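You operate a simulated robot arm through the tools that you are given. There is no shell and no other tool. Be economical: measure what you need, move in short steps, check, and stop when the job is done.

Carry out the task below with a simulated robot arm. There is one attempt and no reset: what you move stays moved.

TASK
Dust the printer's lid, then lift it and wipe the smudge off the glass.
Fine: round brush for the lid, glass cloth for the glass, each put back; shut the lid. Set down upright: round brush. What is to be rubbed or washed off counts as gone when no trace of it is left.
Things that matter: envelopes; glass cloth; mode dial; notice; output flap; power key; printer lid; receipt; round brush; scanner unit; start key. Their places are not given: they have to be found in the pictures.

It is judged by the outcome, as a careful person would: the job done as asked, and still so three seconds after it is handed in. It fails if anything else is knocked over, pushed out of place, dropped, spilled or broken. Lids that push on must go on centred and level and be pressed home; caps that screw on are set level and turned clockwise until they are tight. Flat cloth is picked up by pressing the open fingertips on it (5 to 10 N) and closing them slowly along it; thin cloth reads only 2 to 8 mm in the jaws.

THE ROBOT
A 7-joint arm with a two-finger parallel gripper, fixed in place. Base frame: the origin is at the foot of the arm, x ahead of it, y to its left, z up. Lengths are in mm, angles in degrees, forces in N, time in s.
With the tool pointing down near the work surface it reaches from about 200 to 740 mm from the base axis. Its first joint turns from -166.0 to 166.0 degrees. Payload 1.57 kg.
The tool frame sits at the grasp point between the pads (the TCP): z along the fingers, y along the line on which they close. The tips reach 30 mm beyond it. The gripper opens to 110 mm. The fingers are 24 mm wide and 12 mm thick; the gripper's body (48 by 112 mm) begins 78 mm behind the TCP.
Orientation is that of the tool frame in the base frame, as a unit quaternion [x, y, z, w]. With the fingers straight down and closing along the base's y, the tool's x points along the base's -x, its y along +y and its z along -z.

THE INTERFACE
- The arm moves only by the tool drive_tool. Its argument "increments" is text: rows parted by semicolons, each of 7 numbers parted by spaces: the shift along the tool's x, y, z in units of 20 mm (1.0 is 20 mm), then the turn, a rotation vector about the tool's x, y, z in units of 8 degrees (1.0 is 8 degrees), then the finger opening in m, from 0 to 0.11. In form: x y z wx wy wz claw; .... A call has 1 to 12 rows; each row shifts and turns the commanded pose from where the row before left it, along the tool's axes as they then stand. A call with a number of a shift or a turn outside -1 to 1 is refused whole. Each row takes 0.2 s and may step no farther than 50 mm and 8.6 degrees from the row before; otherwise, or with a gripper value out of range, the whole call is refused. Where a pose cannot be reached the arm comes as near as it can. A force on the tool above 40 N (or 10 N above the force at the start of the call, whichever is more), or a blocked arm, ends the call early, and 0.2 s more pass. Each finger travels about 45 mm/s and halts on what it meets, pressing with about 42 N; the grip force reading is that of the motor and also rises with nothing between the fingers. The clock runs only during rows and for 0.2 s after the last one: add rows that do not move to give the fingers time. It gives the time, the measured TCP pose, the force on the tool (base axes), the opening and the grip force at its end, in the units of the frame above (readings bear some noise), with the torque about the TCP (base axes, N m) and any sound that the robot's microphone picked up.
- Cameras (640 x 400 px; columns grow to the right, rows downward): "scene" is fixed at [45.1, 501.4, 1500.6]; the picture's right is [-0.62, -0.79, 0.00], its down [-0.67, 0.52, -0.53] and it looks along [0.42, -0.33, -0.85] (base axes); focal length 214 px, centre (320, 200). "wrist" rides on the gripper at [70, 16, -141] in the tool frame; the picture's right is [-0.23, 0.97, 0.00], its down [-0.86, -0.20, -0.48] and it looks along [-0.47, -0.11, 0.88] (tool axes); focal length 222 px, centre (320, 200).
- capture(camera): a new picture of that camera. It takes no simulated time.
- raise_lower(by): slides the trunk up (or, below 0, down) by that many mm; the arm rides with it, the base frame stays. It gives what a move gives, with no picture.
- probe_pixels(camera, pixels): for up to 12 pixels [column, row] of the newest picture of that camera ("zoom" is the newest enlarged one), the place [x, y, z] in the base frame of the surface seen there, good to about 3 mm, but the place of the scene camera against the robot may be out by one fixed shift of up to 12 mm in any direction. It takes no simulated time.
- zoom(camera, box): a new picture of the part [left, top, right, bottom] of that camera's present view, enlarged. It takes no simulated time.
- sign_off(): hands the job in; it is judged then, once.

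Go step by step. Measure first, check grasps and placings, and put right what went wrong. The budget is 80 turns and 38 pictures, counting those below and the enlarged ones. Unless the task says otherwise, let go and move clear before handing in.

The tools are called by a JSON object that holds its "api" and its "payload". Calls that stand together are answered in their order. drive_tool: Moves the arm, as the interface text tells. Its arguments: {"type":"object","properties":{"increments":{"type":"string"}},"required":["increments"]} The other tools are called the same way: raise_lower (by) slides the trunk up or down; capture (camera) takes a picture; probe_pixels (camera, pixels) gives the place of the surface under pixels of a picture; zoom (camera, box) takes an enlarged picture of a part of a camera's view; sign_off () hands the job in.

At the start:

```text
t: 0.0
tool_pos: [337.4, 240.9, 1354.1]
orientation: [0.0, 1.0, -0.001, 0.0]
contact_force: [0.6, 0.4, 0.0]
moment: [0.01, 0.03, 0.0]
gripper_width: 109.9
finger_force: 0.1
trunk travel left (down, up): [-525.0, 65.0]
```

scene: 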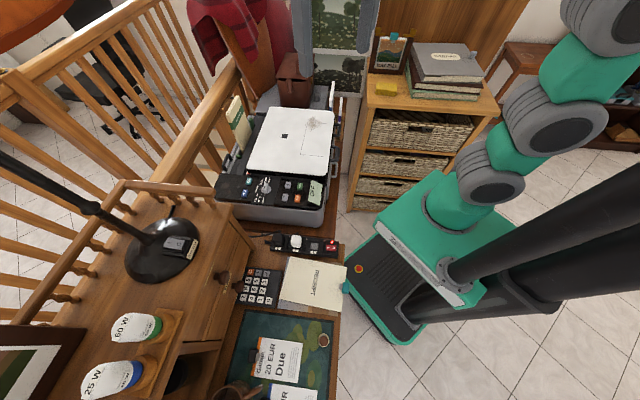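
wrist: 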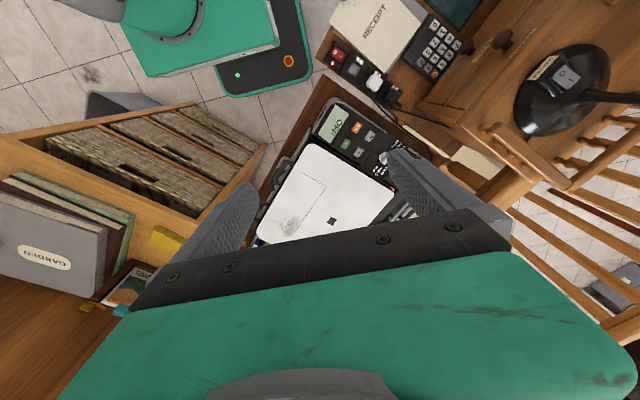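

The printer sits around scene (290,150) with dust at (315,122) on its lid. I'll zoom in to find the brush, the cloth and the controls.

{"api": "zoom", "payload": {"camera": "scene", "box": [200, 70, 360, 240]}}

{"api": "zoom", "payload": {"camera": "scene", "box": [190, 220, 370, 400]}}

{"api": "zoom", "payload": {"camera": "scene", "box": [340, 0, 520, 120]}}

```text
2.35 times, centred on (280, 155) of scene
```

zoom: 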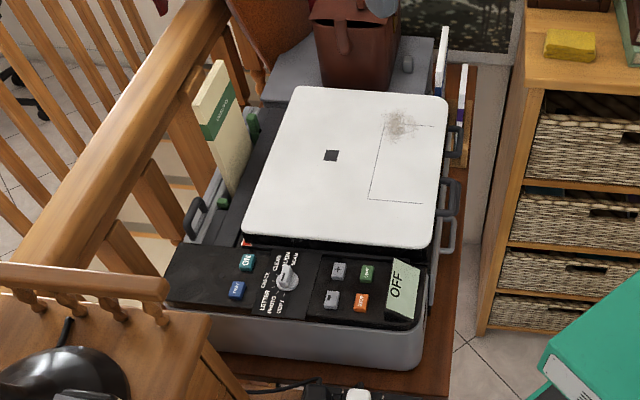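

```text
2.22 times, centred on (280, 310) of scene
```

zoom: 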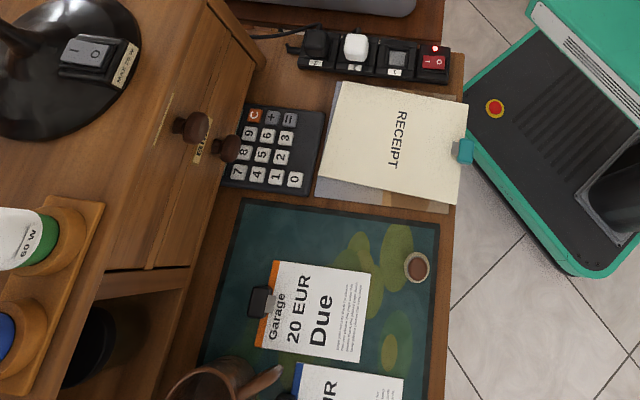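

```text
3.33 times, centred on (430, 60) of scene
```

zoom: 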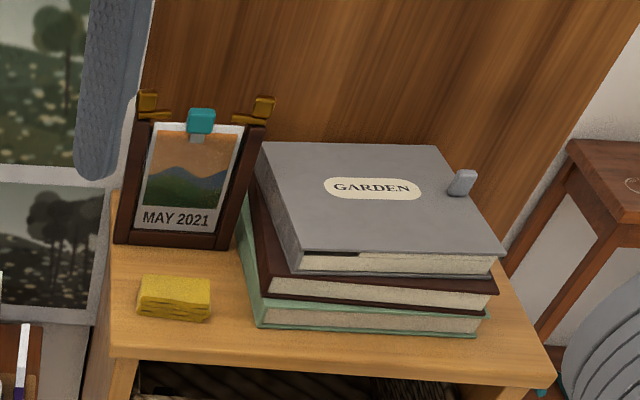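

{"api": "probe_pixels", "payload": {"camera": "scene", "pixels": [[379, 87], [393, 88], [386, 83], [323, 341], [318, 339], [326, 347], [315, 122], [275, 109], [331, 113], [325, 175], [246, 168], [388, 95]]}}

{"api": "zoom", "payload": {"camera": "scene", "box": [300, 320, 345, 360]}}

{"api": "zoom", "payload": {"camera": "scene", "box": [270, 60, 360, 140]}}

```text
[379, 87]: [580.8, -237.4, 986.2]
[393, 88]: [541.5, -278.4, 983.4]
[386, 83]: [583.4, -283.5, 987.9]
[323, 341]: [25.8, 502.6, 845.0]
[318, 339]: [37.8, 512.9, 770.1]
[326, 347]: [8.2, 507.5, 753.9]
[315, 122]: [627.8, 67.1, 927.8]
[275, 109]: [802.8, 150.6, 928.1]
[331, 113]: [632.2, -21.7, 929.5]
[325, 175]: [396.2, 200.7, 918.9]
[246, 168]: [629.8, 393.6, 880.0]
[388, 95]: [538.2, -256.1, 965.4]
```

```text
10.00 times, centred on (322, 340) of scene
```

zoom: 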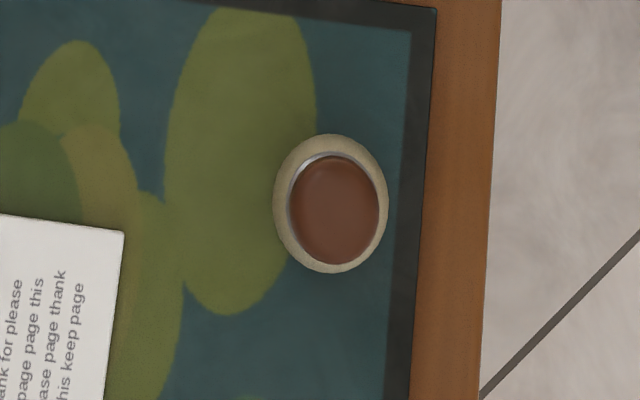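

```text
5.00 times, centred on (315, 100) of scene
```

zoom: 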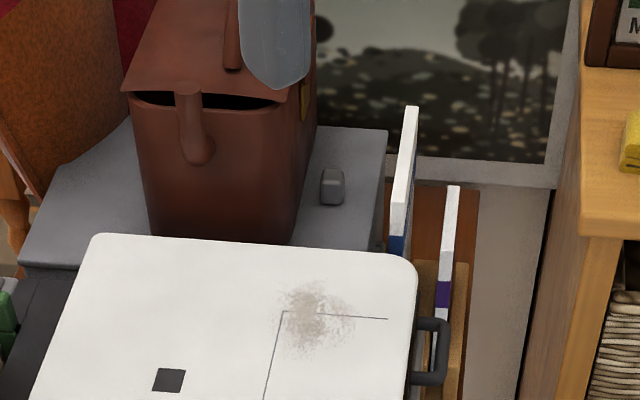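

The brush stands upright at about (26,503) with its handle top at z 845. The yellow folded item at about (560,-265) is probably the glass cloth. I'll lower the trunk to look closer.

{"api": "raise_lower", "payload": {"by": -200}}

{"api": "capture", "payload": {"camera": "wrist"}}

```text
t: 2.2
tool_pos: [336.6, 240.9, 1155.8]
orientation: [0.001, 1.0, 0.0, -0.001]
contact_force: [-0.5, 0.4, -0.5]
moment: [-0.01, -0.05, 0.0]
gripper_width: 110.0
finger_force: 0.0
trunk travel left (down, up): [-325.0, 265.0]
```

```text
30 pictures are left
```

wrist: 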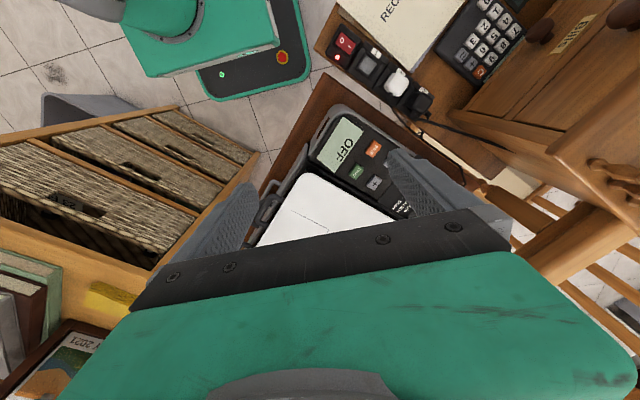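

{"api": "zoom", "payload": {"camera": "wrist", "box": [230, 100, 430, 225]}}

```text
3.20 times, centred on (330, 162) of wrist
```

zoom: 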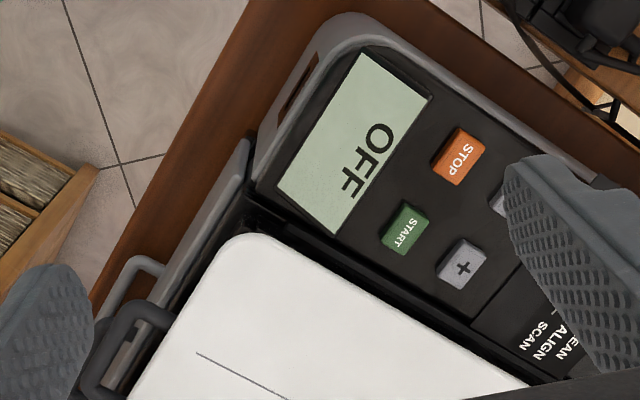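

{"api": "zoom", "payload": {"camera": "scene", "box": [300, 110, 350, 180]}}

{"api": "zoom", "payload": {"camera": "scene", "box": [230, 90, 290, 175]}}

```text
5.71 times, centred on (325, 145) of scene
```

zoom: 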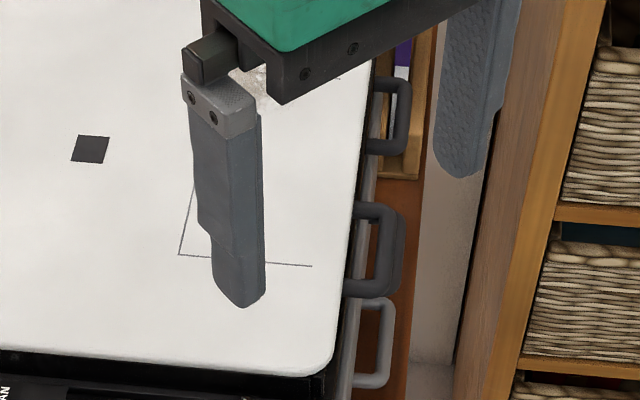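

```text
4.71 times, centred on (260, 132) of scene
```

zoom: 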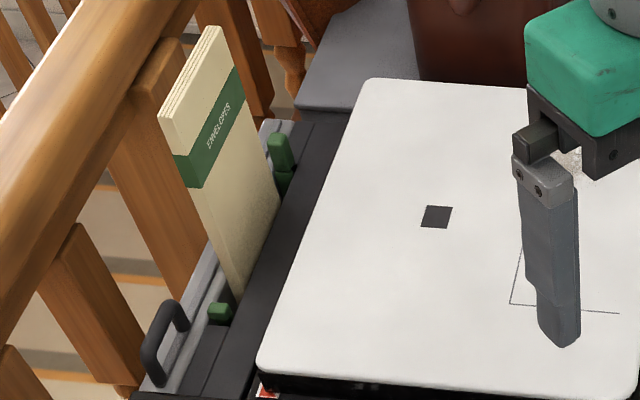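

{"api": "zoom", "payload": {"camera": "scene", "box": [318, 115, 346, 180]}}

{"api": "probe_pixels", "payload": {"camera": "scene", "pixels": [[335.5, 124.5], [336.5, 130], [333, 147.5], [338.5, 153], [334, 162], [335.5, 166], [330, 113], [325, 174], [326, 171], [330, 168], [243, 171], [252, 158]]}}

```text
6.15 times, centred on (332, 148) of scene
```

zoom: 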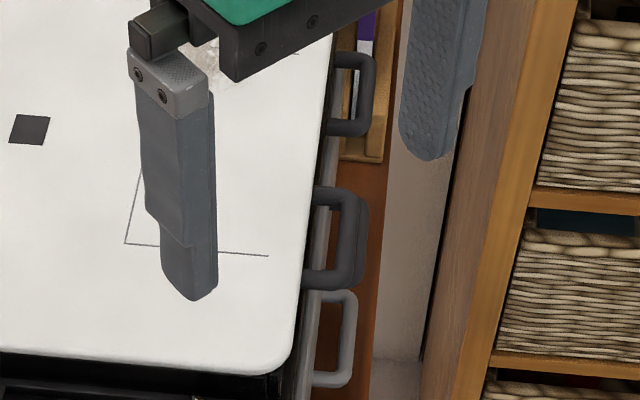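

```text
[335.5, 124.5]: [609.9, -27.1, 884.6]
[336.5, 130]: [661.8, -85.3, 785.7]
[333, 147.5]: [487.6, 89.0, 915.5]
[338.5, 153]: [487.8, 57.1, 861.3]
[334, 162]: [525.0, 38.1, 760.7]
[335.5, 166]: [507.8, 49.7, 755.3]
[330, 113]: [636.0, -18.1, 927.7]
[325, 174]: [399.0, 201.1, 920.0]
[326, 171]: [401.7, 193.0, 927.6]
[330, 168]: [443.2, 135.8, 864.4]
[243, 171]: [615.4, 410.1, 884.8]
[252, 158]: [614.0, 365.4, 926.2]
```

{"api": "probe_pixels", "payload": {"camera": "zoom", "pixels": [[368, 95], [350, 58], [342, 195], [345, 240], [362, 240], [330, 285], [325, 195], [352, 335], [330, 380], [325, 296], [345, 128], [310, 240]]}}

```text
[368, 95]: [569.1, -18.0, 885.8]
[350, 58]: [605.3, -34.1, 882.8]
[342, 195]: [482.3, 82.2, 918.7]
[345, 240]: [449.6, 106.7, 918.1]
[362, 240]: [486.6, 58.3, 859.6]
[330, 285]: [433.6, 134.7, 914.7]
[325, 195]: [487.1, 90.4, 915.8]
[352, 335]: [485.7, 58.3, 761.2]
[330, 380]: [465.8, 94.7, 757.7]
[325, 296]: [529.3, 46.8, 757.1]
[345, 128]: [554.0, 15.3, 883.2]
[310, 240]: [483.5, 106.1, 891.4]
```

{"api": "probe_pixels", "payload": {"camera": "scene", "pixels": [[10, 165], [60, 190], [110, 218], [165, 240], [130, 325], [170, 300], [235, 385], [262, 355], [280, 365], [330, 390], [330, 285], [207, 245]]}}

{"api": "drive_tool", "payload": {"increments": "1 0.9 0 0 0 0 0.11;1 0.9 0 0 0 0 0.11;1 0.9 0 0 0 0 0.11;1 0.9 0 0 0 0 0.11;1 0.9 0 0 0 0 0.11;1 0.9 0 0 0 0 0.11;1 0.9 0 0 0 0 0.11;1 0.9 0 0 0 0 0.11;1 0.9 0 0 0 0 0.11;1 0.9 0 0 0 0 0.11;1 0.9 0 0 0 0 0.11;1 0.9 0 0 0 0 0.11"}}

```text
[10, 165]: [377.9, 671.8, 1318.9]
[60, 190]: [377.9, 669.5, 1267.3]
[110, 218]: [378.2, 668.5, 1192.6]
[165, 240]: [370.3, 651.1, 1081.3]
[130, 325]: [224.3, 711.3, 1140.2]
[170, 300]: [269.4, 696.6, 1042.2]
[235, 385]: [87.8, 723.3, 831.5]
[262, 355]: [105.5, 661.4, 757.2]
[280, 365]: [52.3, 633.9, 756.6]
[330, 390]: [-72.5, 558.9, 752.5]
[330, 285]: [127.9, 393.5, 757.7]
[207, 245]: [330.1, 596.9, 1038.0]
```

```text
t: 4.8
tool_pos: [97.7, 457.0, 1149.5]
orientation: [0.0, 1.0, 0.0, 0.0]
contact_force: [0.5, 0.1, -0.4]
moment: [0.02, 0.0, 0.0]
gripper_width: 110.3
finger_force: 0.2
out of reach, approached as far as the arm can: row 12
trunk travel left (down, up): [-325.0, 265.0]
```

{"api": "raise_lower", "payload": {"by": -150}}

{"api": "capture", "payload": {"camera": "wrist"}}

```text
t: 6.5
tool_pos: [98.2, 455.7, 999.4]
orientation: [0.001, 1.0, 0.0, -0.001]
contact_force: [0.2, 1.0, 0.7]
moment: [0.04, 0.0, 0.04]
gripper_width: 109.9
finger_force: 0.1
trunk travel left (down, up): [-175.0, 415.0]
```

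```text
25 pictures are left
```

wrist: 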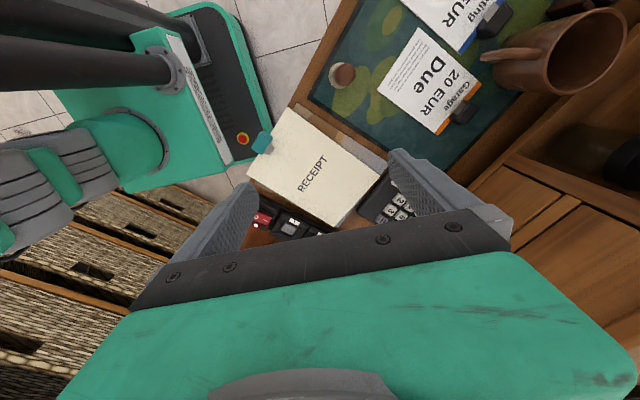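

{"api": "zoom", "payload": {"camera": "wrist", "box": [310, 45, 374, 105]}}

{"api": "probe_pixels", "payload": {"camera": "wrist", "pixels": [[342, 74], [346, 70], [336, 77], [334, 84], [347, 84], [371, 122], [320, 120]]}}

```text
6.67 times, centred on (342, 75) of wrist
```

zoom: 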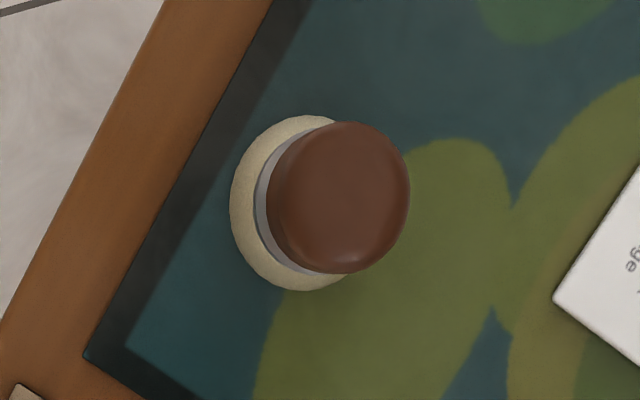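

```text
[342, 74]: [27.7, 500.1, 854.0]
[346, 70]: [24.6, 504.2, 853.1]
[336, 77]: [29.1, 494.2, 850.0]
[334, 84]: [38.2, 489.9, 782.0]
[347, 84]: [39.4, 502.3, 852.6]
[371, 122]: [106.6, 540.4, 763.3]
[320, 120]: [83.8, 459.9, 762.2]
```

The brush handle top is centred at about (27,502,853) and is roughly 24 mm across. I'll move above it.

{"api": "drive_tool", "payload": {"increments": "0.89 0.58 0 0 0 0 0.08;0.89 0.58 0 0 0 0 0.08;0.89 0.58 0 0 0 0 0.08;0.89 0.58 0 0 0 0 0.08;0 0 0.5 0 0 0 0.08;0 0 0.5 0 0 0 0.08"}}

```text
t: 7.9
tool_pos: [26.9, 491.8, 959.1]
orientation: [0.0, 1.0, 0.001, 0.0]
contact_force: [0.4, 0.5, -0.4]
moment: [-0.02, -0.02, 0.02]
gripper_width: 79.8
finger_force: 0.0
out of reach, approached as far as the arm can: row 1, 2, 3, 4
trunk travel left (down, up): [-175.0, 415.0]
```

{"api": "drive_tool", "payload": {"increments": "0 0 1 0 0 0 0.08;0 0 1 0 0 0 0.08;0 0.5 1 0 0 0 0.08;0 0 0 0 0 0 0.08"}}

```text
t: 8.9
tool_pos: [28.1, 501.7, 901.0]
orientation: [0.0, 1.0, 0.0, 0.001]
contact_force: [-0.4, -0.2, -0.6]
moment: [0.01, 0.01, 0.02]
gripper_width: 79.9
finger_force: 0.1
trunk travel left (down, up): [-175.0, 415.0]
```

{"api": "drive_tool", "payload": {"increments": "0.05 0 1 0 0 0 0.08;0 0 1 0 0 0 0.08;0 0 1 0 0 0 0.08;0 0 0.75 0 0 0 0.08;0 0 0 0 0 0 0.04;0 0 0 0 0 0 0.015;0 0 0 0 0 0 0.015;0 0 0 0 0 0 0.015;0 0 0 0 0 0 0.015"}}

{"api": "capture", "payload": {"camera": "wrist"}}

```text
t: 10.9
tool_pos: [27.1, 500.1, 825.4]
orientation: [0.0, 1.0, 0.0, 0.0]
contact_force: [0.9, -0.4, -0.1]
moment: [-0.05, 0.0, 0.01]
gripper_width: 22.9
finger_force: 27.6
trunk travel left (down, up): [-175.0, 415.0]
```

```text
23 pictures are left
```

wrist: 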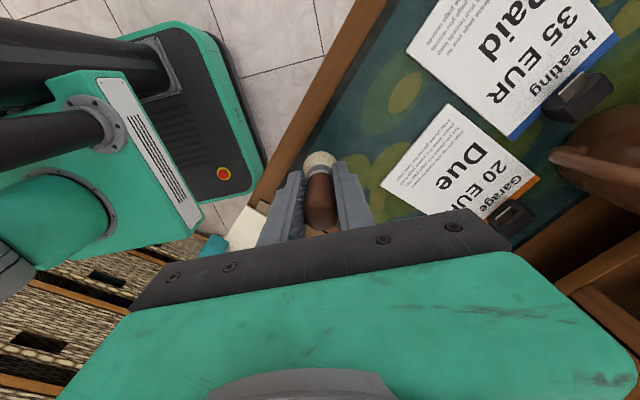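

The brush is gripped at 22.9 mm. I'll lift it and carry it up.

{"api": "drive_tool", "payload": {"increments": "0 0 -0.5 0 0 0 0.015;0 0 -1 0 0 0 0.015;0 0 -1 0 0 0 0.015;0 0 -1 0 0 0 0.015;-0.5 -0.5 0 0 0 0 0.015;-1 -1 0 0 0 0 0.015;-1 -1 0 0 0 0 0.015"}}

{"api": "raise_lower", "payload": {"by": 220}}

```text
t: 12.5
tool_pos: [76.2, 451.7, 894.6]
orientation: [-0.001, 1.0, 0.0, 0.0]
contact_force: [-0.4, 0.0, -0.3]
moment: [0.02, 0.0, 0.0]
gripper_width: 22.0
finger_force: 35.5
trunk travel left (down, up): [-175.0, 415.0]
```

```text
t: 14.8
tool_pos: [76.5, 451.7, 1115.5]
orientation: [0.0, 1.0, 0.0, 0.0]
contact_force: [-0.6, 0.2, -0.6]
moment: [0.0, -0.01, 0.01]
gripper_width: 22.1
finger_force: 35.2
trunk travel left (down, up): [-395.0, 195.0]
```

{"api": "drive_tool", "payload": {"increments": "-1 -0.9 0 0 0 0 0.015;-1 -0.9 0 0 0 0 0.015;-1 -0.9 0 0 0 0 0.015;-1 -0.9 0 0 0 0 0.015;-1 -0.9 0 0 0 0 0.015;-1 -0.9 0 0 0 0 0.015;-1 -0.9 0 0 0 0 0.015;-1 -0.9 0 0 0 0 0.015;-1 -0.9 0 0 0 0 0.015;-1 -0.9 0 0 0 0 0.015;-1 -0.9 0 0 0 0 0.015;-1 -0.9 0 0 0 0 0.015"}}

{"api": "drive_tool", "payload": {"increments": "-1 -0.2 0 0 0 0 0.015;-1 -0.2 0 0 0 0 0.015;-1 -0.2 0 0 0 0 0.015;-1 -0.2 0 0 0 0 0.015;-1 -0.2 0 0 0 0 0.015;-1 -0.2 0 0 0 0 0.015;-1 -0.2 0 0 0 0 0.015;-1 -0.2 0 0 0 0 0.015"}}

{"api": "capture", "payload": {"camera": "wrist"}}

```text
t: 17.4
tool_pos: [316.7, 236.2, 1116.8]
orientation: [0.0, 1.0, 0.001, 0.0]
contact_force: [0.2, 0.0, -0.9]
moment: [0.01, -0.02, -0.01]
gripper_width: 22.0
finger_force: 34.9
trunk travel left (down, up): [-395.0, 195.0]
```

```text
t: 19.2
tool_pos: [476.3, 202.7, 1116.5]
orientation: [-0.001, 1.0, 0.0, -0.001]
contact_force: [0.0, 0.6, -0.6]
moment: [0.0, 0.01, -0.04]
gripper_width: 22.1
finger_force: 34.7
trunk travel left (down, up): [-395.0, 195.0]
```

```text
22 pictures are left
```

wrist: 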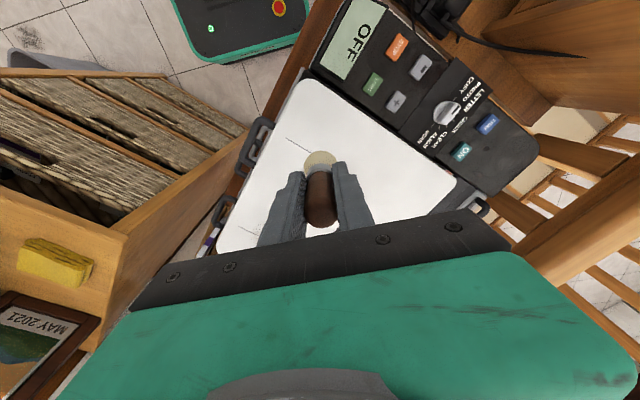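

{"api": "probe_pixels", "payload": {"camera": "wrist", "pixels": [[303, 84], [452, 180], [262, 122], [246, 141], [253, 158], [258, 142], [283, 130], [240, 235], [55, 262], [25, 258], [86, 278], [216, 215]]}}

{"api": "zoom", "payload": {"camera": "wrist", "box": [190, 90, 310, 260]}}

```text
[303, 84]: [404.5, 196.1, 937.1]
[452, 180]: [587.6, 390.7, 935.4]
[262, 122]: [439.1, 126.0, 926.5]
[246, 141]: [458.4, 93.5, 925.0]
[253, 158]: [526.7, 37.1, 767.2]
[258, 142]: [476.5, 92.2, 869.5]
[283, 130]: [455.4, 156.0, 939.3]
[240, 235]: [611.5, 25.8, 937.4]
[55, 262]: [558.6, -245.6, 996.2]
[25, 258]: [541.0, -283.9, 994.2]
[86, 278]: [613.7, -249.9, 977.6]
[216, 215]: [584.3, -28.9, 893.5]
```

```text
2.35 times, centred on (250, 175) of wrist
```

zoom: 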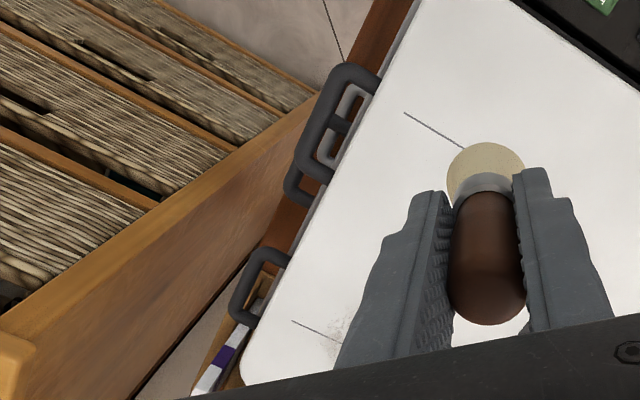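

{"api": "zoom", "payload": {"camera": "scene", "box": [285, 100, 345, 140]}}

```text
10.00 times, centred on (315, 120) of scene
```

zoom: 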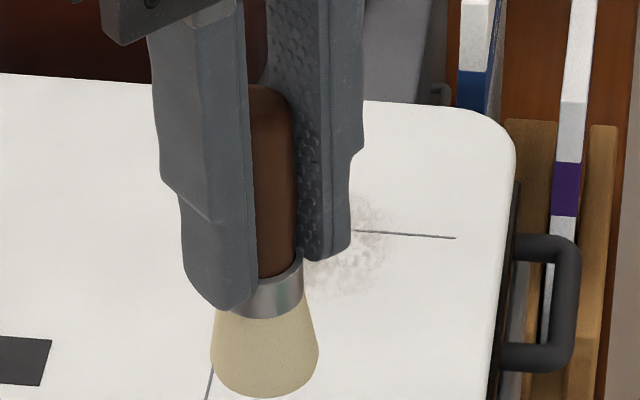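

{"api": "probe_pixels", "payload": {"camera": "zoom", "pixels": [[390, 230], [360, 290], [375, 195], [130, 150], [130, 310], [390, 310], [390, 150]]}}

{"api": "drive_tool", "payload": {"increments": "-1 -0.9 0 0 0 0 0.015;-1 -0.9 0 0 0 0 0.015;-1 -0.9 0 0 0 0 0.015;-1 -0.9 0 0 0 0 0.015;-1 -0.9 0 0 0 0 0.015;-1 -0.9 0 0 0 0 0.015;-1 -0.9 0 0 0 0 0.015"}}

```text
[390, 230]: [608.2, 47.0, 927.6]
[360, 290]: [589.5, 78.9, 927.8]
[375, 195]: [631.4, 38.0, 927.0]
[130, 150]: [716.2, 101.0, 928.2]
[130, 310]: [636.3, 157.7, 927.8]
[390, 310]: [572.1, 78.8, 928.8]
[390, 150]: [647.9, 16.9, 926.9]
```

```text
t: 20.9
tool_pos: [617.3, 76.3, 1115.7]
orientation: [0.0, 1.0, 0.0, 0.0]
contact_force: [0.0, 0.5, 0.4]
moment: [-0.01, -0.01, -0.01]
gripper_width: 21.9
finger_force: 35.3
trunk travel left (down, up): [-395.0, 195.0]
```

{"api": "probe_pixels", "payload": {"camera": "scene", "pixels": [[297, 85], [308, 100], [312, 75], [306, 65], [280, 85], [332, 85], [342, 100], [283, 60], [322, 97], [240, 100], [228, 100], [340, 60]]}}

```text
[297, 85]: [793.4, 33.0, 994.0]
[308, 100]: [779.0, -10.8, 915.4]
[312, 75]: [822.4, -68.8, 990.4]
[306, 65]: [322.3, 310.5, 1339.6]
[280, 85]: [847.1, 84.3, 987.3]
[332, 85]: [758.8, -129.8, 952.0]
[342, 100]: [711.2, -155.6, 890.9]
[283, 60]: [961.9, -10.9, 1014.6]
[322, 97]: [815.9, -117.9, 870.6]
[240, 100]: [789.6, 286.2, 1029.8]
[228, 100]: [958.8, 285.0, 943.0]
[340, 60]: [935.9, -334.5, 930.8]
```

{"api": "drive_tool", "payload": {"increments": "-0.69 -0.2 0 0 0 0 0.015;0 0 1 0 0 0 0.015;0 0 1 0 0 0 0.015;0 0 1 0 0 0 0.015;0 0 1 0 0 0 0.015;0 0 1 0 0 0 0.015;0 0 0.4 0 0 0 0.015;0 0 0.15 0 0 0 0.015;0 0 0.1 0 0 0 0.015;0 0 0.1 0 0 0 0.015"}}

```text
t: 23.1
tool_pos: [630.1, 72.5, 1004.0]
orientation: [0.001, 1.0, 0.0, 0.004]
contact_force: [2.3, -0.6, 16.0]
moment: [-0.13, -0.17, 0.0]
gripper_width: 22.0
finger_force: 35.0
trunk travel left (down, up): [-395.0, 195.0]
```

Contact is at TCP z about 1004 with 16 N. I'll ease off a little and start sweeping the dust patch.

{"api": "drive_tool", "payload": {"increments": "0 0 -0.08 0 0 0 0.015;0.675 0.619 0 0 0 0 0.015;0.675 0.619 0 0 0 0 0.015;0.675 0.619 0 0 0 0 0.015;-0.506 0.553 0 0 0 0 0.015;-0.675 -0.619 0 0 0 0 0.015;-0.675 -0.619 0 0 0 0 0.015;-0.675 -0.619 0 0 0 0 0.015;-0.675 -0.619 0 0 0 0 0.015;-0.675 -0.619 0 0 0 0 0.015;-0.675 -0.619 0 0 0 0 0.015"}}

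{"api": "drive_tool", "payload": {"increments": "-0.506 0.553 0 0 0 0 0.015;0.675 0.619 0 0 0 0 0.015;0.675 0.619 0 0 0 0 0.015;0.675 0.619 0 0 0 0 0.015;0.675 0.619 0 0 0 0 0.015;0.675 0.619 0 0 0 0 0.015;0.675 0.619 0 0 0 0 0.015;0.7 -0.75 0 0 0 0 0.015;0.7 -0.75 0 0 0 0 0.015;0 0 0 0 0 0 0.015"}}

```text
t: 25.4
tool_pos: [678.4, 46.9, 1004.1]
orientation: [0.001, 1.0, 0.001, 0.001]
contact_force: [-1.2, 2.0, 15.0]
moment: [0.17, 0.01, -0.02]
gripper_width: 21.9
finger_force: 34.8
trunk travel left (down, up): [-395.0, 195.0]
```

```text
t: 27.6
tool_pos: [580.4, 102.1, 1003.2]
orientation: [0.0, 1.0, 0.0, 0.0]
contact_force: [-0.3, 0.1, 10.3]
moment: [-0.03, -0.03, -0.01]
gripper_width: 22.1
finger_force: 34.5
trunk travel left (down, up): [-395.0, 195.0]
```

{"api": "drive_tool", "payload": {"increments": "-0.675 -0.619 0 0 0 0 0.015;-0.675 -0.619 0 0 0 0 0.015;-0.675 -0.619 0 0 0 0 0.015;-0.675 -0.619 0 0 0 0 0.015;-0.675 -0.619 0 0 0 0 0.015;-0.675 -0.619 0 0 0 0 0.015;0.506 -0.553 0 0 0 0 0.015"}}

{"api": "drive_tool", "payload": {"increments": "0.675 0.619 0 0 0 0 0.015;0.675 0.619 0 0 0 0 0.015;0.675 0.619 0 0 0 0 0.015;0.675 0.619 0 0 0 0 0.015;0.675 0.619 0 0 0 0 0.015;0.675 0.619 0 0 0 0 0.015;0 0 -1 0 0 0 0.015;0 0 -1 0 0 0 0.015;0 0 -1 0 0 0 0.015;1 0.9 -0.5 0 0 0 0.015;1 0.9 0 0 0 0 0.015;1 0.9 0 0 0 0 0.015"}}

{"api": "zoom", "payload": {"camera": "scene", "box": [285, 100, 345, 140]}}

```text
t: 29.2
tool_pos: [651.7, 16.8, 1002.4]
orientation: [-0.001, 1.0, 0.0, 0.0]
contact_force: [-1.6, -1.0, 9.6]
moment: [-0.03, 0.07, 0.0]
gripper_width: 22.0
finger_force: 35.0
trunk travel left (down, up): [-395.0, 195.0]
```

```text
t: 31.9
tool_pos: [511.7, 145.5, 1071.9]
orientation: [0.001, 1.0, 0.0, -0.001]
contact_force: [0.6, 0.1, -0.7]
moment: [0.01, -0.01, 0.01]
gripper_width: 22.0
finger_force: 34.8
trunk travel left (down, up): [-395.0, 195.0]
```

```text
10.00 times, centred on (315, 120) of scene
```

zoom: 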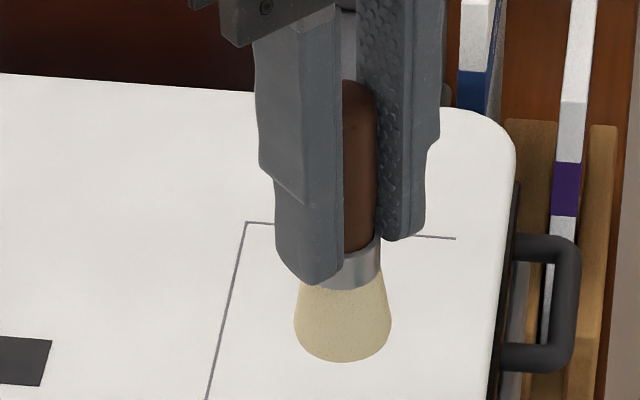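

{"api": "drive_tool", "payload": {"increments": "1 0.5 -0.2 0 0 0 0.015;1 0.5 -0.2 0 0 0 0.015;1 0.5 -0.2 0 0 0 0.015;1 0.5 -0.2 0 0 0 0.015;1 0.5 -0.2 0 0 0 0.015;1 0.5 -0.2 0 0 0 0.015;1 0.5 -0.2 0 0 0 0.015;1 0.5 -0.2 0 0 0 0.015;1 0.5 0 0 0 0 0.015"}}

{"api": "zoom", "payload": {"camera": "scene", "box": [285, 100, 345, 140]}}

```text
t: 33.9
tool_pos: [330.5, 237.3, 1103.9]
orientation: [0.0, 1.0, 0.0, 0.0]
contact_force: [0.0, 0.3, -0.3]
moment: [-0.02, 0.04, -0.01]
gripper_width: 22.0
finger_force: 35.1
trunk travel left (down, up): [-395.0, 195.0]
```

```text
10.00 times, centred on (315, 120) of scene
```

zoom: 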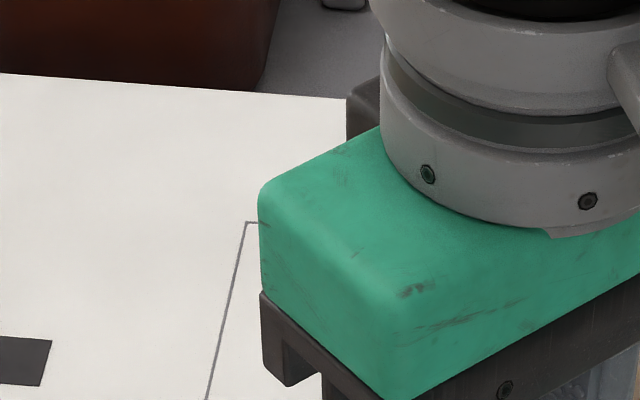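

{"api": "drive_tool", "payload": {"increments": "1 0.9 0 0 0 0 0.015;1 0.9 0 0 0 0 0.015;1 0.9 0 0 0 0 0.015;1 0.9 0 0 0 0 0.015;1 0.9 0 0 0 0 0.015;1 0.9 0 0 0 0 0.015;1 0.9 0 0 0 0 0.015;1 0.9 0 0 0 0 0.015;1 0.9 0 0 0 0 0.015;1 0.9 0 0 0 0 0.015;1 0.9 0 0 0 0 0.015;0.7 0.9 0 0 0 0 0.015"}}

{"api": "zoom", "payload": {"camera": "scene", "box": [285, 100, 345, 140]}}

```text
t: 36.5
tool_pos: [95.6, 451.7, 1105.8]
orientation: [-0.001, 1.0, 0.0, -0.001]
contact_force: [-0.7, -0.3, -0.1]
moment: [0.01, 0.02, 0.0]
gripper_width: 22.2
finger_force: 35.0
trunk travel left (down, up): [-395.0, 195.0]
```

```text
10.00 times, centred on (315, 120) of scene
```

zoom: 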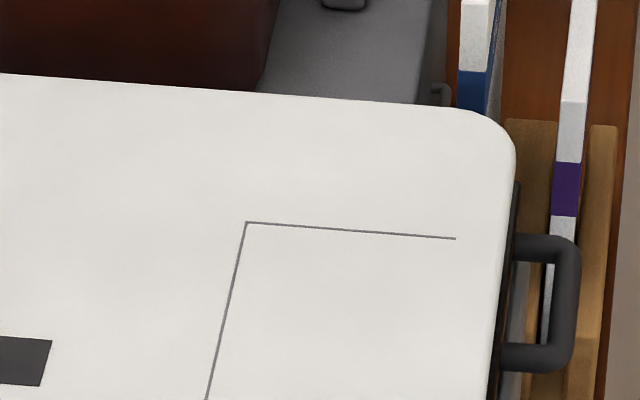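

The lid is clean. Now I'll take the brush back to its place.

{"api": "raise_lower", "payload": {"by": -220}}

{"api": "drive_tool", "payload": {"increments": "0.85 0.6 0 0 0 0 0.015;0.85 0.6 0 0 0 0 0.015;0.85 0.6 0 0 0 0 0.015;0.85 0.6 0 0 0 0 0.015;0 0 0.5 0 0 0 0.015;0 0 0.5 0 0 0 0.015;0 0 0.5 0 0 0 0.015;0 0 0 0 0 0 0.015"}}

```text
t: 38.8
tool_pos: [96.2, 450.9, 885.4]
orientation: [0.0, 1.0, -0.001, 0.0]
contact_force: [0.3, 0.1, -0.5]
moment: [-0.04, -0.03, 0.01]
gripper_width: 21.8
finger_force: 34.8
trunk travel left (down, up): [-175.0, 415.0]
```

```text
t: 40.6
tool_pos: [28.0, 500.4, 854.7]
orientation: [0.0, 1.0, 0.001, 0.0]
contact_force: [-0.3, 0.5, 0.2]
moment: [0.0, 0.02, 0.04]
gripper_width: 22.0
finger_force: 35.2
trunk travel left (down, up): [-175.0, 415.0]
```

{"api": "drive_tool", "payload": {"increments": "0 0 0.5 0 0 0 0.015;0 0 0.5 0 0 0 0.015;0 0 0.2 0 0 0 0.015;0 0 0.1 0 0 0 0.015;0 0 0.1 0 0 0 0.015;0 0 0 0 0 0 0.015"}}

```text
t: 42.0
tool_pos: [26.9, 500.2, 827.9]
orientation: [0.0, 1.0, 0.001, 0.0]
contact_force: [1.6, 0.4, 9.9]
moment: [-0.02, -0.07, 0.02]
gripper_width: 22.0
finger_force: 35.3
trunk travel left (down, up): [-175.0, 415.0]
```

{"api": "drive_tool", "payload": {"increments": "0 0 -0.06 0 0 0 0.015;0 0 0 0 0 0 0.024;0 0 0 0 0 0 0.03;0 0 0 0 0 0 0.05;0 0 0 0 0 0 0.08;0 0 0 0 0 0 0.08;0 0 -1 0 0 0 0.08;0 0 -1 0 0 0 0.08;0 0 -1 0 0 0 0.08;0 0 -1 0 0 0 0.08"}}

{"api": "capture", "payload": {"camera": "wrist"}}

```text
t: 44.2
tool_pos: [27.2, 500.8, 908.9]
orientation: [0.0, 1.0, 0.0, 0.0]
contact_force: [1.0, 0.2, 0.6]
moment: [-0.01, 0.04, 0.0]
gripper_width: 80.0
finger_force: 0.1
trunk travel left (down, up): [-175.0, 415.0]
```

```text
16 pictures are left
```

wrist: 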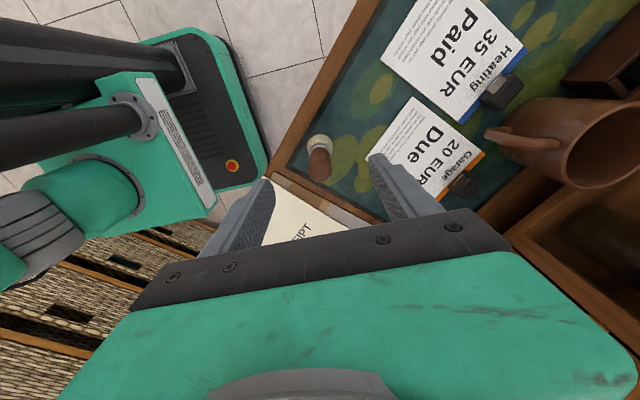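

The brush stands upright in place again. Next is the lid, whose dark loop handle on the right side is at about (455,101,925). I'll raise the trunk and bring the arm around.

{"api": "raise_lower", "payload": {"by": 250}}

{"api": "drive_tool", "payload": {"increments": "-0.6 -1 0 0 0 0 0.06;-0.6 -1 0 0 0 0 0.06;-0.6 -1 0 0 0 0 0.06;-0.6 -1 0 0 0 0 0.06;-0.6 -1 0 0 0 0 0.06;-0.6 -1 0 0 0 0 0.06;-0.6 -1 0 0 0 0 0.06;-0.6 -1 0 0 0 0 0.06;-0.6 -1 0 0 0 0 0.06;-0.6 -1 0 0 0 0 0.06;-0.6 -1 0 0 0 0 0.06;-0.6 -1 0 0 0 0 0.06"}}

{"api": "drive_tool", "payload": {"increments": "-0.6 -1 0 0 0 0 0.06;-0.6 -1 0 0 0 0 0.06;-0.6 -1 0 0 0 0 0.06;-0.6 -1 0 0 0 0 0.06;-0.6 -1 0 0 0 0 0.06;-0.6 -1 0 0 0 0 0.06;-0.6 -1 0 0 0 0 0.06;-0.6 -1 0 0 0 0 0.06;-0.6 -1 0 0 0 0 0.06;-0.6 -1 0 0 0 0 0.06;-0.6 -1 0 0 0 0 0.06;-0.6 -1 0 0 0 0 0.06"}}

{"api": "drive_tool", "payload": {"increments": "0 0 0 0 0 0.885 0.06;0 0 0 0 0 0.885 0.06;0 0 0 0 0 0.885 0.06;0 0 0 0 0 0.885 0.06;0 0 0 0 0 0.885 0.06;0 0 0 0 0 0.885 0.06"}}

{"api": "drive_tool", "payload": {"increments": "0 0 0 -0.94 0 0 0.06;0 0 0 -0.94 0 0 0.06;0 0 0 -0.94 0 0 0.06;0 0 0 -0.94 0 0 0.06;0 0 0 -0.94 0 0 0.06;0 0 0 -0.94 0 0 0.06;0 0 0 -0.94 0 0 0.06;0 0 0 -0.94 0 0 0.06"}}

```text
t: 46.8
tool_pos: [27.0, 499.4, 1158.3]
orientation: [0.0, 1.0, 0.0, 0.001]
contact_force: [0.8, 1.1, 0.7]
moment: [0.0, -0.02, 0.02]
gripper_width: 79.9
finger_force: 0.1
trunk travel left (down, up): [-425.0, 165.0]
```

```text
t: 49.4
tool_pos: [171.4, 258.9, 1158.7]
orientation: [0.0, 1.0, 0.0, 0.0]
contact_force: [-0.7, 0.2, 0.1]
moment: [-0.01, 0.0, 0.02]
gripper_width: 59.8
finger_force: 0.0
trunk travel left (down, up): [-425.0, 165.0]
```

```text
t: 52.0
tool_pos: [316.6, 19.9, 1156.6]
orientation: [0.0, 1.0, 0.001, 0.0]
contact_force: [0.2, 0.1, 0.4]
moment: [0.02, -0.01, 0.02]
gripper_width: 59.9
finger_force: 0.1
trunk travel left (down, up): [-425.0, 165.0]
```

```text
t: 53.4
tool_pos: [314.5, 19.6, 1157.6]
orientation: [0.363, 0.932, 0.0, 0.0]
contact_force: [-0.2, 0.2, 0.4]
moment: [-0.01, 0.0, -0.03]
gripper_width: 59.9
finger_force: 0.0
trunk travel left (down, up): [-425.0, 165.0]
```

```text
t: 54.3
tool_pos: [336.9, 50.2, 1100.4]
orientation: [0.325, 0.931, 0.166, -0.011]
contact_force: [-1.0, 0.1, 0.3]
moment: [0.02, 0.01, -0.01]
gripper_width: 60.1
finger_force: 0.1
trunk travel left (down, up): [-425.0, 165.0]
stopped in row 4: the arm was blocked; the commanded pose is now the measured one
```

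The pitch was blocked this close in. I'll move farther out, square the tool up, and try pitching again.

{"api": "drive_tool", "payload": {"increments": "-0.77 0.945 0.065 0 0 0 0.06;-0.77 0.945 0.065 0 0 0 0.06;-0.77 0.945 0.065 0 0 0 0.06;-0.77 0.945 0.065 0 0 0 0.06;0 0 0 0.72 -0.33 0.17 0.06;0 0 0 0.72 -0.33 0.17 0.06;0 0 0 0.72 -0.33 0.17 0.06;0 0 0 0 0 0 0.06"}}

{"api": "drive_tool", "payload": {"increments": "0 0 0 -0.94 0 0 0.06;0 0 0 -0.94 0 0 0.06;0 0 0 -0.94 0 0 0.06;0 0 0 -0.94 0 0 0.06;0 0 0 -0.94 0 0 0.06;0 0 0 -0.94 0 0 0.06;0 0 0 -0.94 0 0 0.06;0 0 0 -0.94 0 0 0.06"}}

```text
t: 56.1
tool_pos: [433.4, 69.1, 1120.5]
orientation: [0.361, 0.932, 0.009, -0.005]
contact_force: [0.2, 0.2, -0.1]
moment: [-0.02, 0.02, 0.0]
gripper_width: 59.7
finger_force: 0.0
trunk travel left (down, up): [-425.0, 165.0]
```

```text
t: 57.9
tool_pos: [454.2, 54.7, 1188.8]
orientation: [0.345, 0.884, 0.297, 0.108]
contact_force: [2.4, 3.1, -5.7]
moment: [-0.18, -0.44, -0.25]
gripper_width: 59.8
finger_force: 0.0
out of reach, approached as far as the arm can: row 4, 5, 6, 7, 8
trunk travel left (down, up): [-425.0, 165.0]
```

The skewed approach hits joint limits. Instead I'll square up, keep the fingers closed, and tilt the tool radially outward to hook under the handle from below.

{"api": "drive_tool", "payload": {"increments": "0 0 0 0.632 0.23 -0.734 0.03;0 0 0 0.632 0.23 -0.734 0.03;0 0 0 0.632 0.23 -0.734 0.0;0 0 0 0.632 0.23 -0.734 0.0;0 0 0 0.632 0.23 -0.734 0.0;0 0 0 0.632 0.23 -0.734 0.0;0 0 0 0.632 0.23 -0.734 0.0;0 0 0 0 0 0 0"}}

{"api": "drive_tool", "payload": {"increments": "0 0 0 0 0 -0.78 0.0;0 0 0 0 0 -0.78 0.0;0 0 0 0 0 -0.78 0.0;0 0 0 0 0 -0.78 0.0;0 0 0 0 -0.9375 0 0;0 0 0 0 -0.9375 0 0;0 0 0 0 -0.9375 0 0;0 0 0 0 -0.9375 0 0;0 0 0 0 -0.9375 0 0"}}

```text
t: 59.7
tool_pos: [453.4, 55.1, 1189.3]
orientation: [0.001, 1.0, -0.001, 0.0]
contact_force: [-0.2, 0.6, -0.5]
moment: [0.0, -0.02, 0.03]
gripper_width: 0.0
finger_force: 21.0
trunk travel left (down, up): [-425.0, 165.0]
```

```text
t: 61.7
tool_pos: [456.1, 53.7, 1218.4]
orientation: [-0.206, 0.926, 0.068, 0.309]
contact_force: [-1.0, -1.0, -0.6]
moment: [0.04, -0.03, -0.05]
gripper_width: 0.1
finger_force: 21.5
out of reach, approached as far as the arm can: row 9
trunk travel left (down, up): [-425.0, 165.0]
```

{"api": "capture", "payload": {"camera": "scene"}}

```text
15 pictures are left
```

scene: 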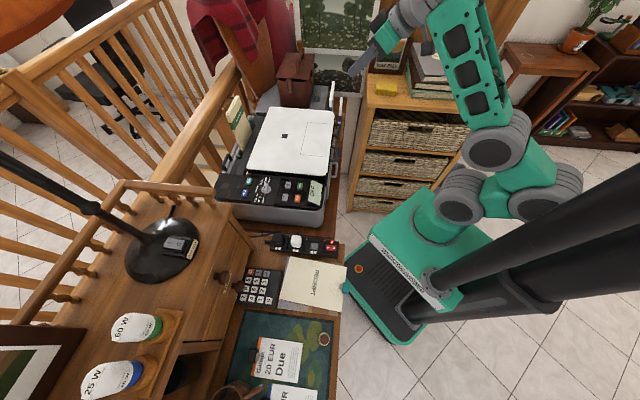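

{"api": "probe_pixels", "payload": {"camera": "scene", "pixels": [[445, 225], [462, 200], [540, 195], [500, 150], [480, 105], [455, 30], [400, 18], [370, 60], [425, 215], [525, 175]]}}

```text
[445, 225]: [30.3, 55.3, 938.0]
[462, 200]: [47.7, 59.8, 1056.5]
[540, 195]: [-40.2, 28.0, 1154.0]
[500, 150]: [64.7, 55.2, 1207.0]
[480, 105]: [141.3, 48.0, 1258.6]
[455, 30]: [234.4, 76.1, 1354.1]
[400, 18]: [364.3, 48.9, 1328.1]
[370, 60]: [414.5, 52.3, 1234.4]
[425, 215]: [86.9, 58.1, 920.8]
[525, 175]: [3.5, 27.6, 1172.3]
```

The arm seems to be at a limit of its last joint. I'll turn the wrist the other way so the fingers close vertically and point outward.

{"api": "drive_tool", "payload": {"increments": "0 0 0 -0.226 -0.354 0.884 0;0 0 0 -0.226 -0.354 0.884 0;0 0 0 -0.226 -0.354 0.884 0;0 0 0 -0.226 -0.354 0.884 0;0 0 0 -0.226 -0.354 0.884 0;0 0 0 -0.226 -0.354 0.884 0;0 0 0 -0.226 -0.354 0.884 0;0 0 0 -0.226 -0.354 0.884 0;0 0 0 -0.226 -0.354 0.884 0;0 0 0 -0.226 -0.354 0.884 0;0 0 0 -0.226 -0.354 0.884 0;0 0 0 -0.226 -0.354 0.884 0"}}

```text
t: 62.9
tool_pos: [427.4, 60.7, 1247.4]
orientation: [0.072, 0.93, 0.221, 0.284]
contact_force: [0.7, -0.4, 0.0]
moment: [0.0, 0.03, 0.05]
gripper_width: 0.0
finger_force: 21.1
out of reach, approached as far as the arm can: row 1, 2, 3, 4, 5
trunk travel left (down, up): [-425.0, 165.0]
stopped in row 5: the arm was blocked; the commanded pose is now the measured one
```

Pitching outward is not available. Instead I'll grip the handle's bar from above, tool down, with the closing axis across the bar, a pose that worked earlier.

{"api": "drive_tool", "payload": {"increments": "0 0 0 0.656 0.392 0.574 0;0 0 0 0.656 0.392 0.574 0;0 0 0 0.656 0.392 0.574 0.02;0 0 0 0.656 0.392 0.574 0.04;0 0 0 0.656 0.392 0.574 0.05;0 0 0 0.656 0.392 0.574 0.05;0 0 0 0.656 0.392 0.574 0.05;0 0 0 0 0 0 0.05"}}

```text
t: 64.7
tool_pos: [423.2, 59.7, 1254.4]
orientation: [0.363, 0.932, 0.004, 0.005]
contact_force: [0.9, 0.3, -0.5]
moment: [0.03, -0.02, -0.06]
gripper_width: 50.1
finger_force: 0.1
trunk travel left (down, up): [-425.0, 165.0]
```

{"api": "drive_tool", "payload": {"increments": "0.02 0.24 0.97 0 0 0 0.05;0.02 0.24 0.97 0 0 0 0.05;0.02 0.24 0.97 0 0 0 0.05;0.02 0.24 0.97 0 0 0 0.05;0.02 0.24 0.97 0 0 0 0.05;0.02 0.24 0.97 0 0 0 0.05;0.02 0.24 0.97 0 0 0 0.05;0.02 0.24 0.97 0 0 0 0.05;0.02 0.24 0.97 0 0 0 0.05;0.02 0.24 0.97 0 0 0 0.05;0.02 0.24 0.97 0 0 0 0.05"}}

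{"api": "zoom", "payload": {"camera": "wrist", "box": [240, 120, 400, 250]}}

```text
t: 67.1
tool_pos: [459.5, 102.6, 1042.8]
orientation: [0.363, 0.932, 0.004, 0.005]
contact_force: [-0.4, -0.3, -0.4]
moment: [0.02, -0.01, 0.0]
gripper_width: 49.8
finger_force: 0.1
trunk travel left (down, up): [-425.0, 165.0]
```

```text
3.08 times, centred on (320, 185) of wrist
```

zoom: 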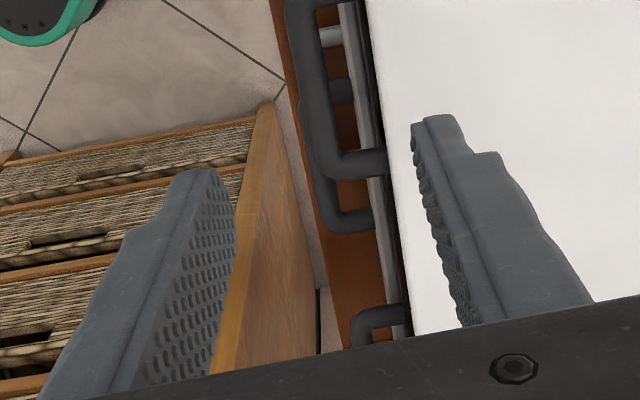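

{"api": "probe_pixels", "payload": {"camera": "zoom", "pixels": [[308, 40], [300, 70], [318, 70], [325, 110], [345, 160], [370, 165], [383, 165], [378, 120], [360, 60], [395, 160], [365, 20], [340, 90]]}}

{"api": "zoom", "payload": {"camera": "wrist", "box": [270, 80, 370, 180]}}

```text
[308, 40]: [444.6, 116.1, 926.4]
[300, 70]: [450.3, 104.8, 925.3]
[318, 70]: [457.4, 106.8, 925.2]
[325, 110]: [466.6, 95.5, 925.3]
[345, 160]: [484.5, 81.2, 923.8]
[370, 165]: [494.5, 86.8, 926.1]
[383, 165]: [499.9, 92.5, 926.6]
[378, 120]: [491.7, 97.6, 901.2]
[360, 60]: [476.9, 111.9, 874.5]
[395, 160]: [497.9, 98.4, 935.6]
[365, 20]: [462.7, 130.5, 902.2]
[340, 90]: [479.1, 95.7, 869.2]
```

```text
4.00 times, centred on (320, 130) of wrist
```

zoom: 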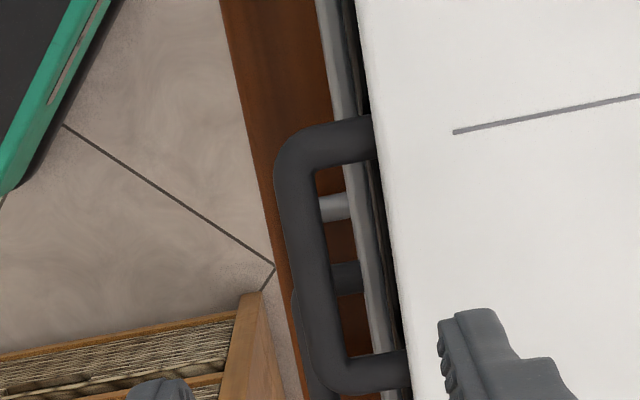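

The handle's outer bar is about 11 mm thick, with its centre at (459,102,920) and a hole of about 16 mm inside it. I'll straighten up, narrow the fingers to 21 mm and come down to just above it.

{"api": "drive_tool", "payload": {"increments": "0 -0.14 0 0.079 0.046 0 0.021;0 0 1 0 0 0 0.021;0 0 1 0 0 0 0.021;0 0 1 0 0 0 0.021;0 0 0.8 0 0 0 0.021;0 0 0 0 0 0 0.021"}}

{"api": "zoom", "payload": {"camera": "wrist", "box": [260, 120, 380, 240]}}

```text
t: 68.5
tool_pos: [455.6, 99.9, 965.2]
orientation: [0.363, 0.932, 0.0, 0.0]
contact_force: [-0.4, 0.4, 0.1]
moment: [0.0, 0.0, 0.0]
gripper_width: 20.9
finger_force: 0.0
trunk travel left (down, up): [-425.0, 165.0]
```

```text
3.33 times, centred on (320, 180) of wrist
```

zoom: 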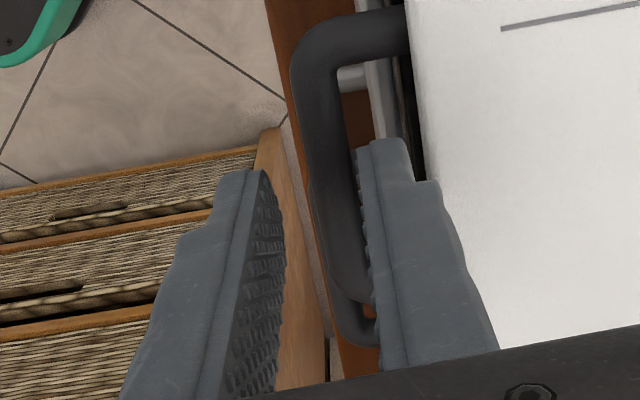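

{"api": "drive_tool", "payload": {"increments": "0 0.08 0.3 0 0 0 0.021;0 0 0.3 0 0 0 0.021;0 0 0.3 0 0 0 0.021;0 0 0.3 0 0 0 0.021;0 0 0.2 0 0 0 0.021;0 0 0 0 0 0 0.021"}}

{"api": "zoom", "payload": {"camera": "wrist", "box": [260, 120, 380, 240]}}

```text
t: 69.9
tool_pos: [457.6, 101.8, 938.5]
orientation: [0.363, 0.932, 0.0, 0.0]
contact_force: [0.9, 0.4, 0.4]
moment: [0.01, -0.02, -0.02]
gripper_width: 21.2
finger_force: 0.1
trunk travel left (down, up): [-425.0, 165.0]
```

```text
3.33 times, centred on (320, 180) of wrist
```

zoom: 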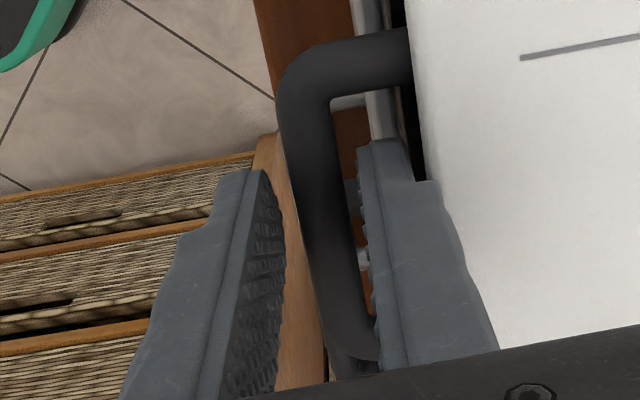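

{"api": "drive_tool", "payload": {"increments": "0 0 0 0 0 0 0.012;0 0 0 0 0 0 0.008;0 0 0 0 0 0 0.005;0 0 -0.25 0 0 0 0.005;0 0 -0.25 0 0 0 0.005;0 0 -0.25 0 0 0 0.005;0 0 -0.25 0 0 0 0.005;0 0 0 0 0 0 0.005"}}

{"api": "capture", "payload": {"camera": "scene"}}

```text
t: 71.7
tool_pos: [458.3, 102.6, 958.1]
orientation: [0.362, 0.932, -0.001, 0.0]
contact_force: [-0.2, 15.4, -1.6]
moment: [0.46, 0.19, -0.7]
gripper_width: 11.9
finger_force: 29.3
trunk travel left (down, up): [-425.0, 165.0]
```

```text
10 pictures are left
```

scene: 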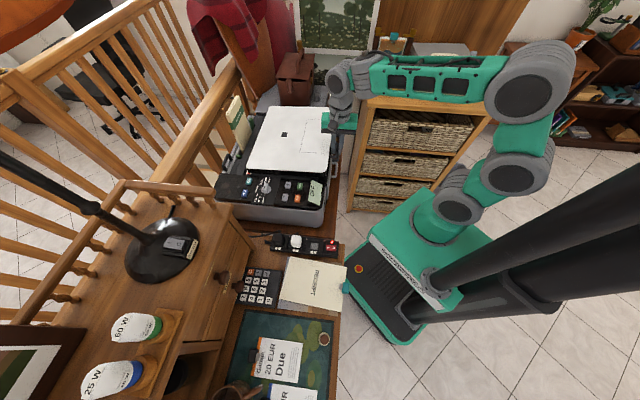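

{"api": "probe_pixels", "payload": {"camera": "scene", "pixels": [[275, 112], [322, 170], [312, 165], [254, 164], [280, 165], [328, 113], [300, 140], [290, 112], [262, 140], [270, 118], [310, 150], [321, 155]]}}

```text
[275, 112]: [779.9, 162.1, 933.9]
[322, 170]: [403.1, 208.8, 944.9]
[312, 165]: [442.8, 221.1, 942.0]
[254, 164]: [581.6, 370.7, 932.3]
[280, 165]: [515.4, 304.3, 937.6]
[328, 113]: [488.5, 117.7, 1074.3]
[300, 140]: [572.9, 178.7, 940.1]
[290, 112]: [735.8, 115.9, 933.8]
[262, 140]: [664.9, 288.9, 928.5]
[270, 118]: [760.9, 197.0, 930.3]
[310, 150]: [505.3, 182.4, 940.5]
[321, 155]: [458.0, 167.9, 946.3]
```

The lid rose along its right edge, so the hinge is on the left (at w of about 690). To have headroom for the full arc I'll set it back down, let go, raise the trunk and regrip.

{"api": "drive_tool", "payload": {"increments": "0 0 0.3 0 0 0 0.005;0 0 0.3 0 0 0 0.005;0 0 0.3 0 0 0 0.005;0 0 0.1 0 0 0 0.005;0 0 0 0 0 0 0.014;0 0 0 0 0 0 0.021;0 0 0 0 0 0 0.021;0 0 -0.5 0 0 0 0.021;0 0 -1 0 0 0 0.021;0 0 -1 0 0 0 0.021;0 0 0 0 0 0 0.021"}}

{"api": "raise_lower", "payload": {"by": 165}}

```text
t: 74.1
tool_pos: [458.9, 101.8, 988.6]
orientation: [0.362, 0.932, 0.0, 0.0]
contact_force: [0.0, -0.8, 0.1]
moment: [0.0, 0.0, 0.01]
gripper_width: 20.9
finger_force: 0.0
trunk travel left (down, up): [-425.0, 165.0]
```

```text
t: 76.0
tool_pos: [458.3, 101.6, 1153.9]
orientation: [0.363, 0.932, 0.0, 0.0]
contact_force: [0.8, -0.6, 0.1]
moment: [-0.02, 0.02, -0.03]
gripper_width: 20.8
finger_force: 0.1
trunk travel left (down, up): [-590.0, 0.0]
```

{"api": "drive_tool", "payload": {"increments": "0 0 1 0 0 0 0.021;0 0 1 0 0 0 0.021;0 0 1 0 0 0 0.021;0 0 1 0 0 0 0.021;0 0 1 0 0 0 0.021;0 0 1 0 0 0 0.021;0 0 1 0 0 0 0.021;0 0 1 0 0 0 0.021;0 0 1 0 0 0 0.021;0 0 0.5 0 0 0 0.021;0 0 0 0 0 0 0.021"}}

```text
t: 78.4
tool_pos: [457.7, 101.9, 962.9]
orientation: [0.363, 0.932, -0.001, 0.0]
contact_force: [0.2, 0.2, -0.3]
moment: [-0.05, -0.02, -0.02]
gripper_width: 21.0
finger_force: 0.0
trunk travel left (down, up): [-590.0, 0.0]
```

{"api": "drive_tool", "payload": {"increments": "0 0 0.3 0 0 0 0.021;0 0 0.3 0 0 0 0.021;0 0 0.3 0 0 0 0.021;0 0 0.3 0 0 0 0.021;0 0 0 0 0 0 0.021;0 0.06 0 0 0 0 0.012;0 0 0 0 0 0 0.008;0 0 0 0 0 0 0.005;0 0 0 0 0 0 0.005"}}

```text
t: 80.4
tool_pos: [458.1, 101.9, 938.8]
orientation: [0.362, 0.932, 0.0, 0.0]
contact_force: [0.2, 2.2, -1.6]
moment: [0.03, -0.04, -0.72]
gripper_width: 11.7
finger_force: 29.4
trunk travel left (down, up): [-590.0, 0.0]
```

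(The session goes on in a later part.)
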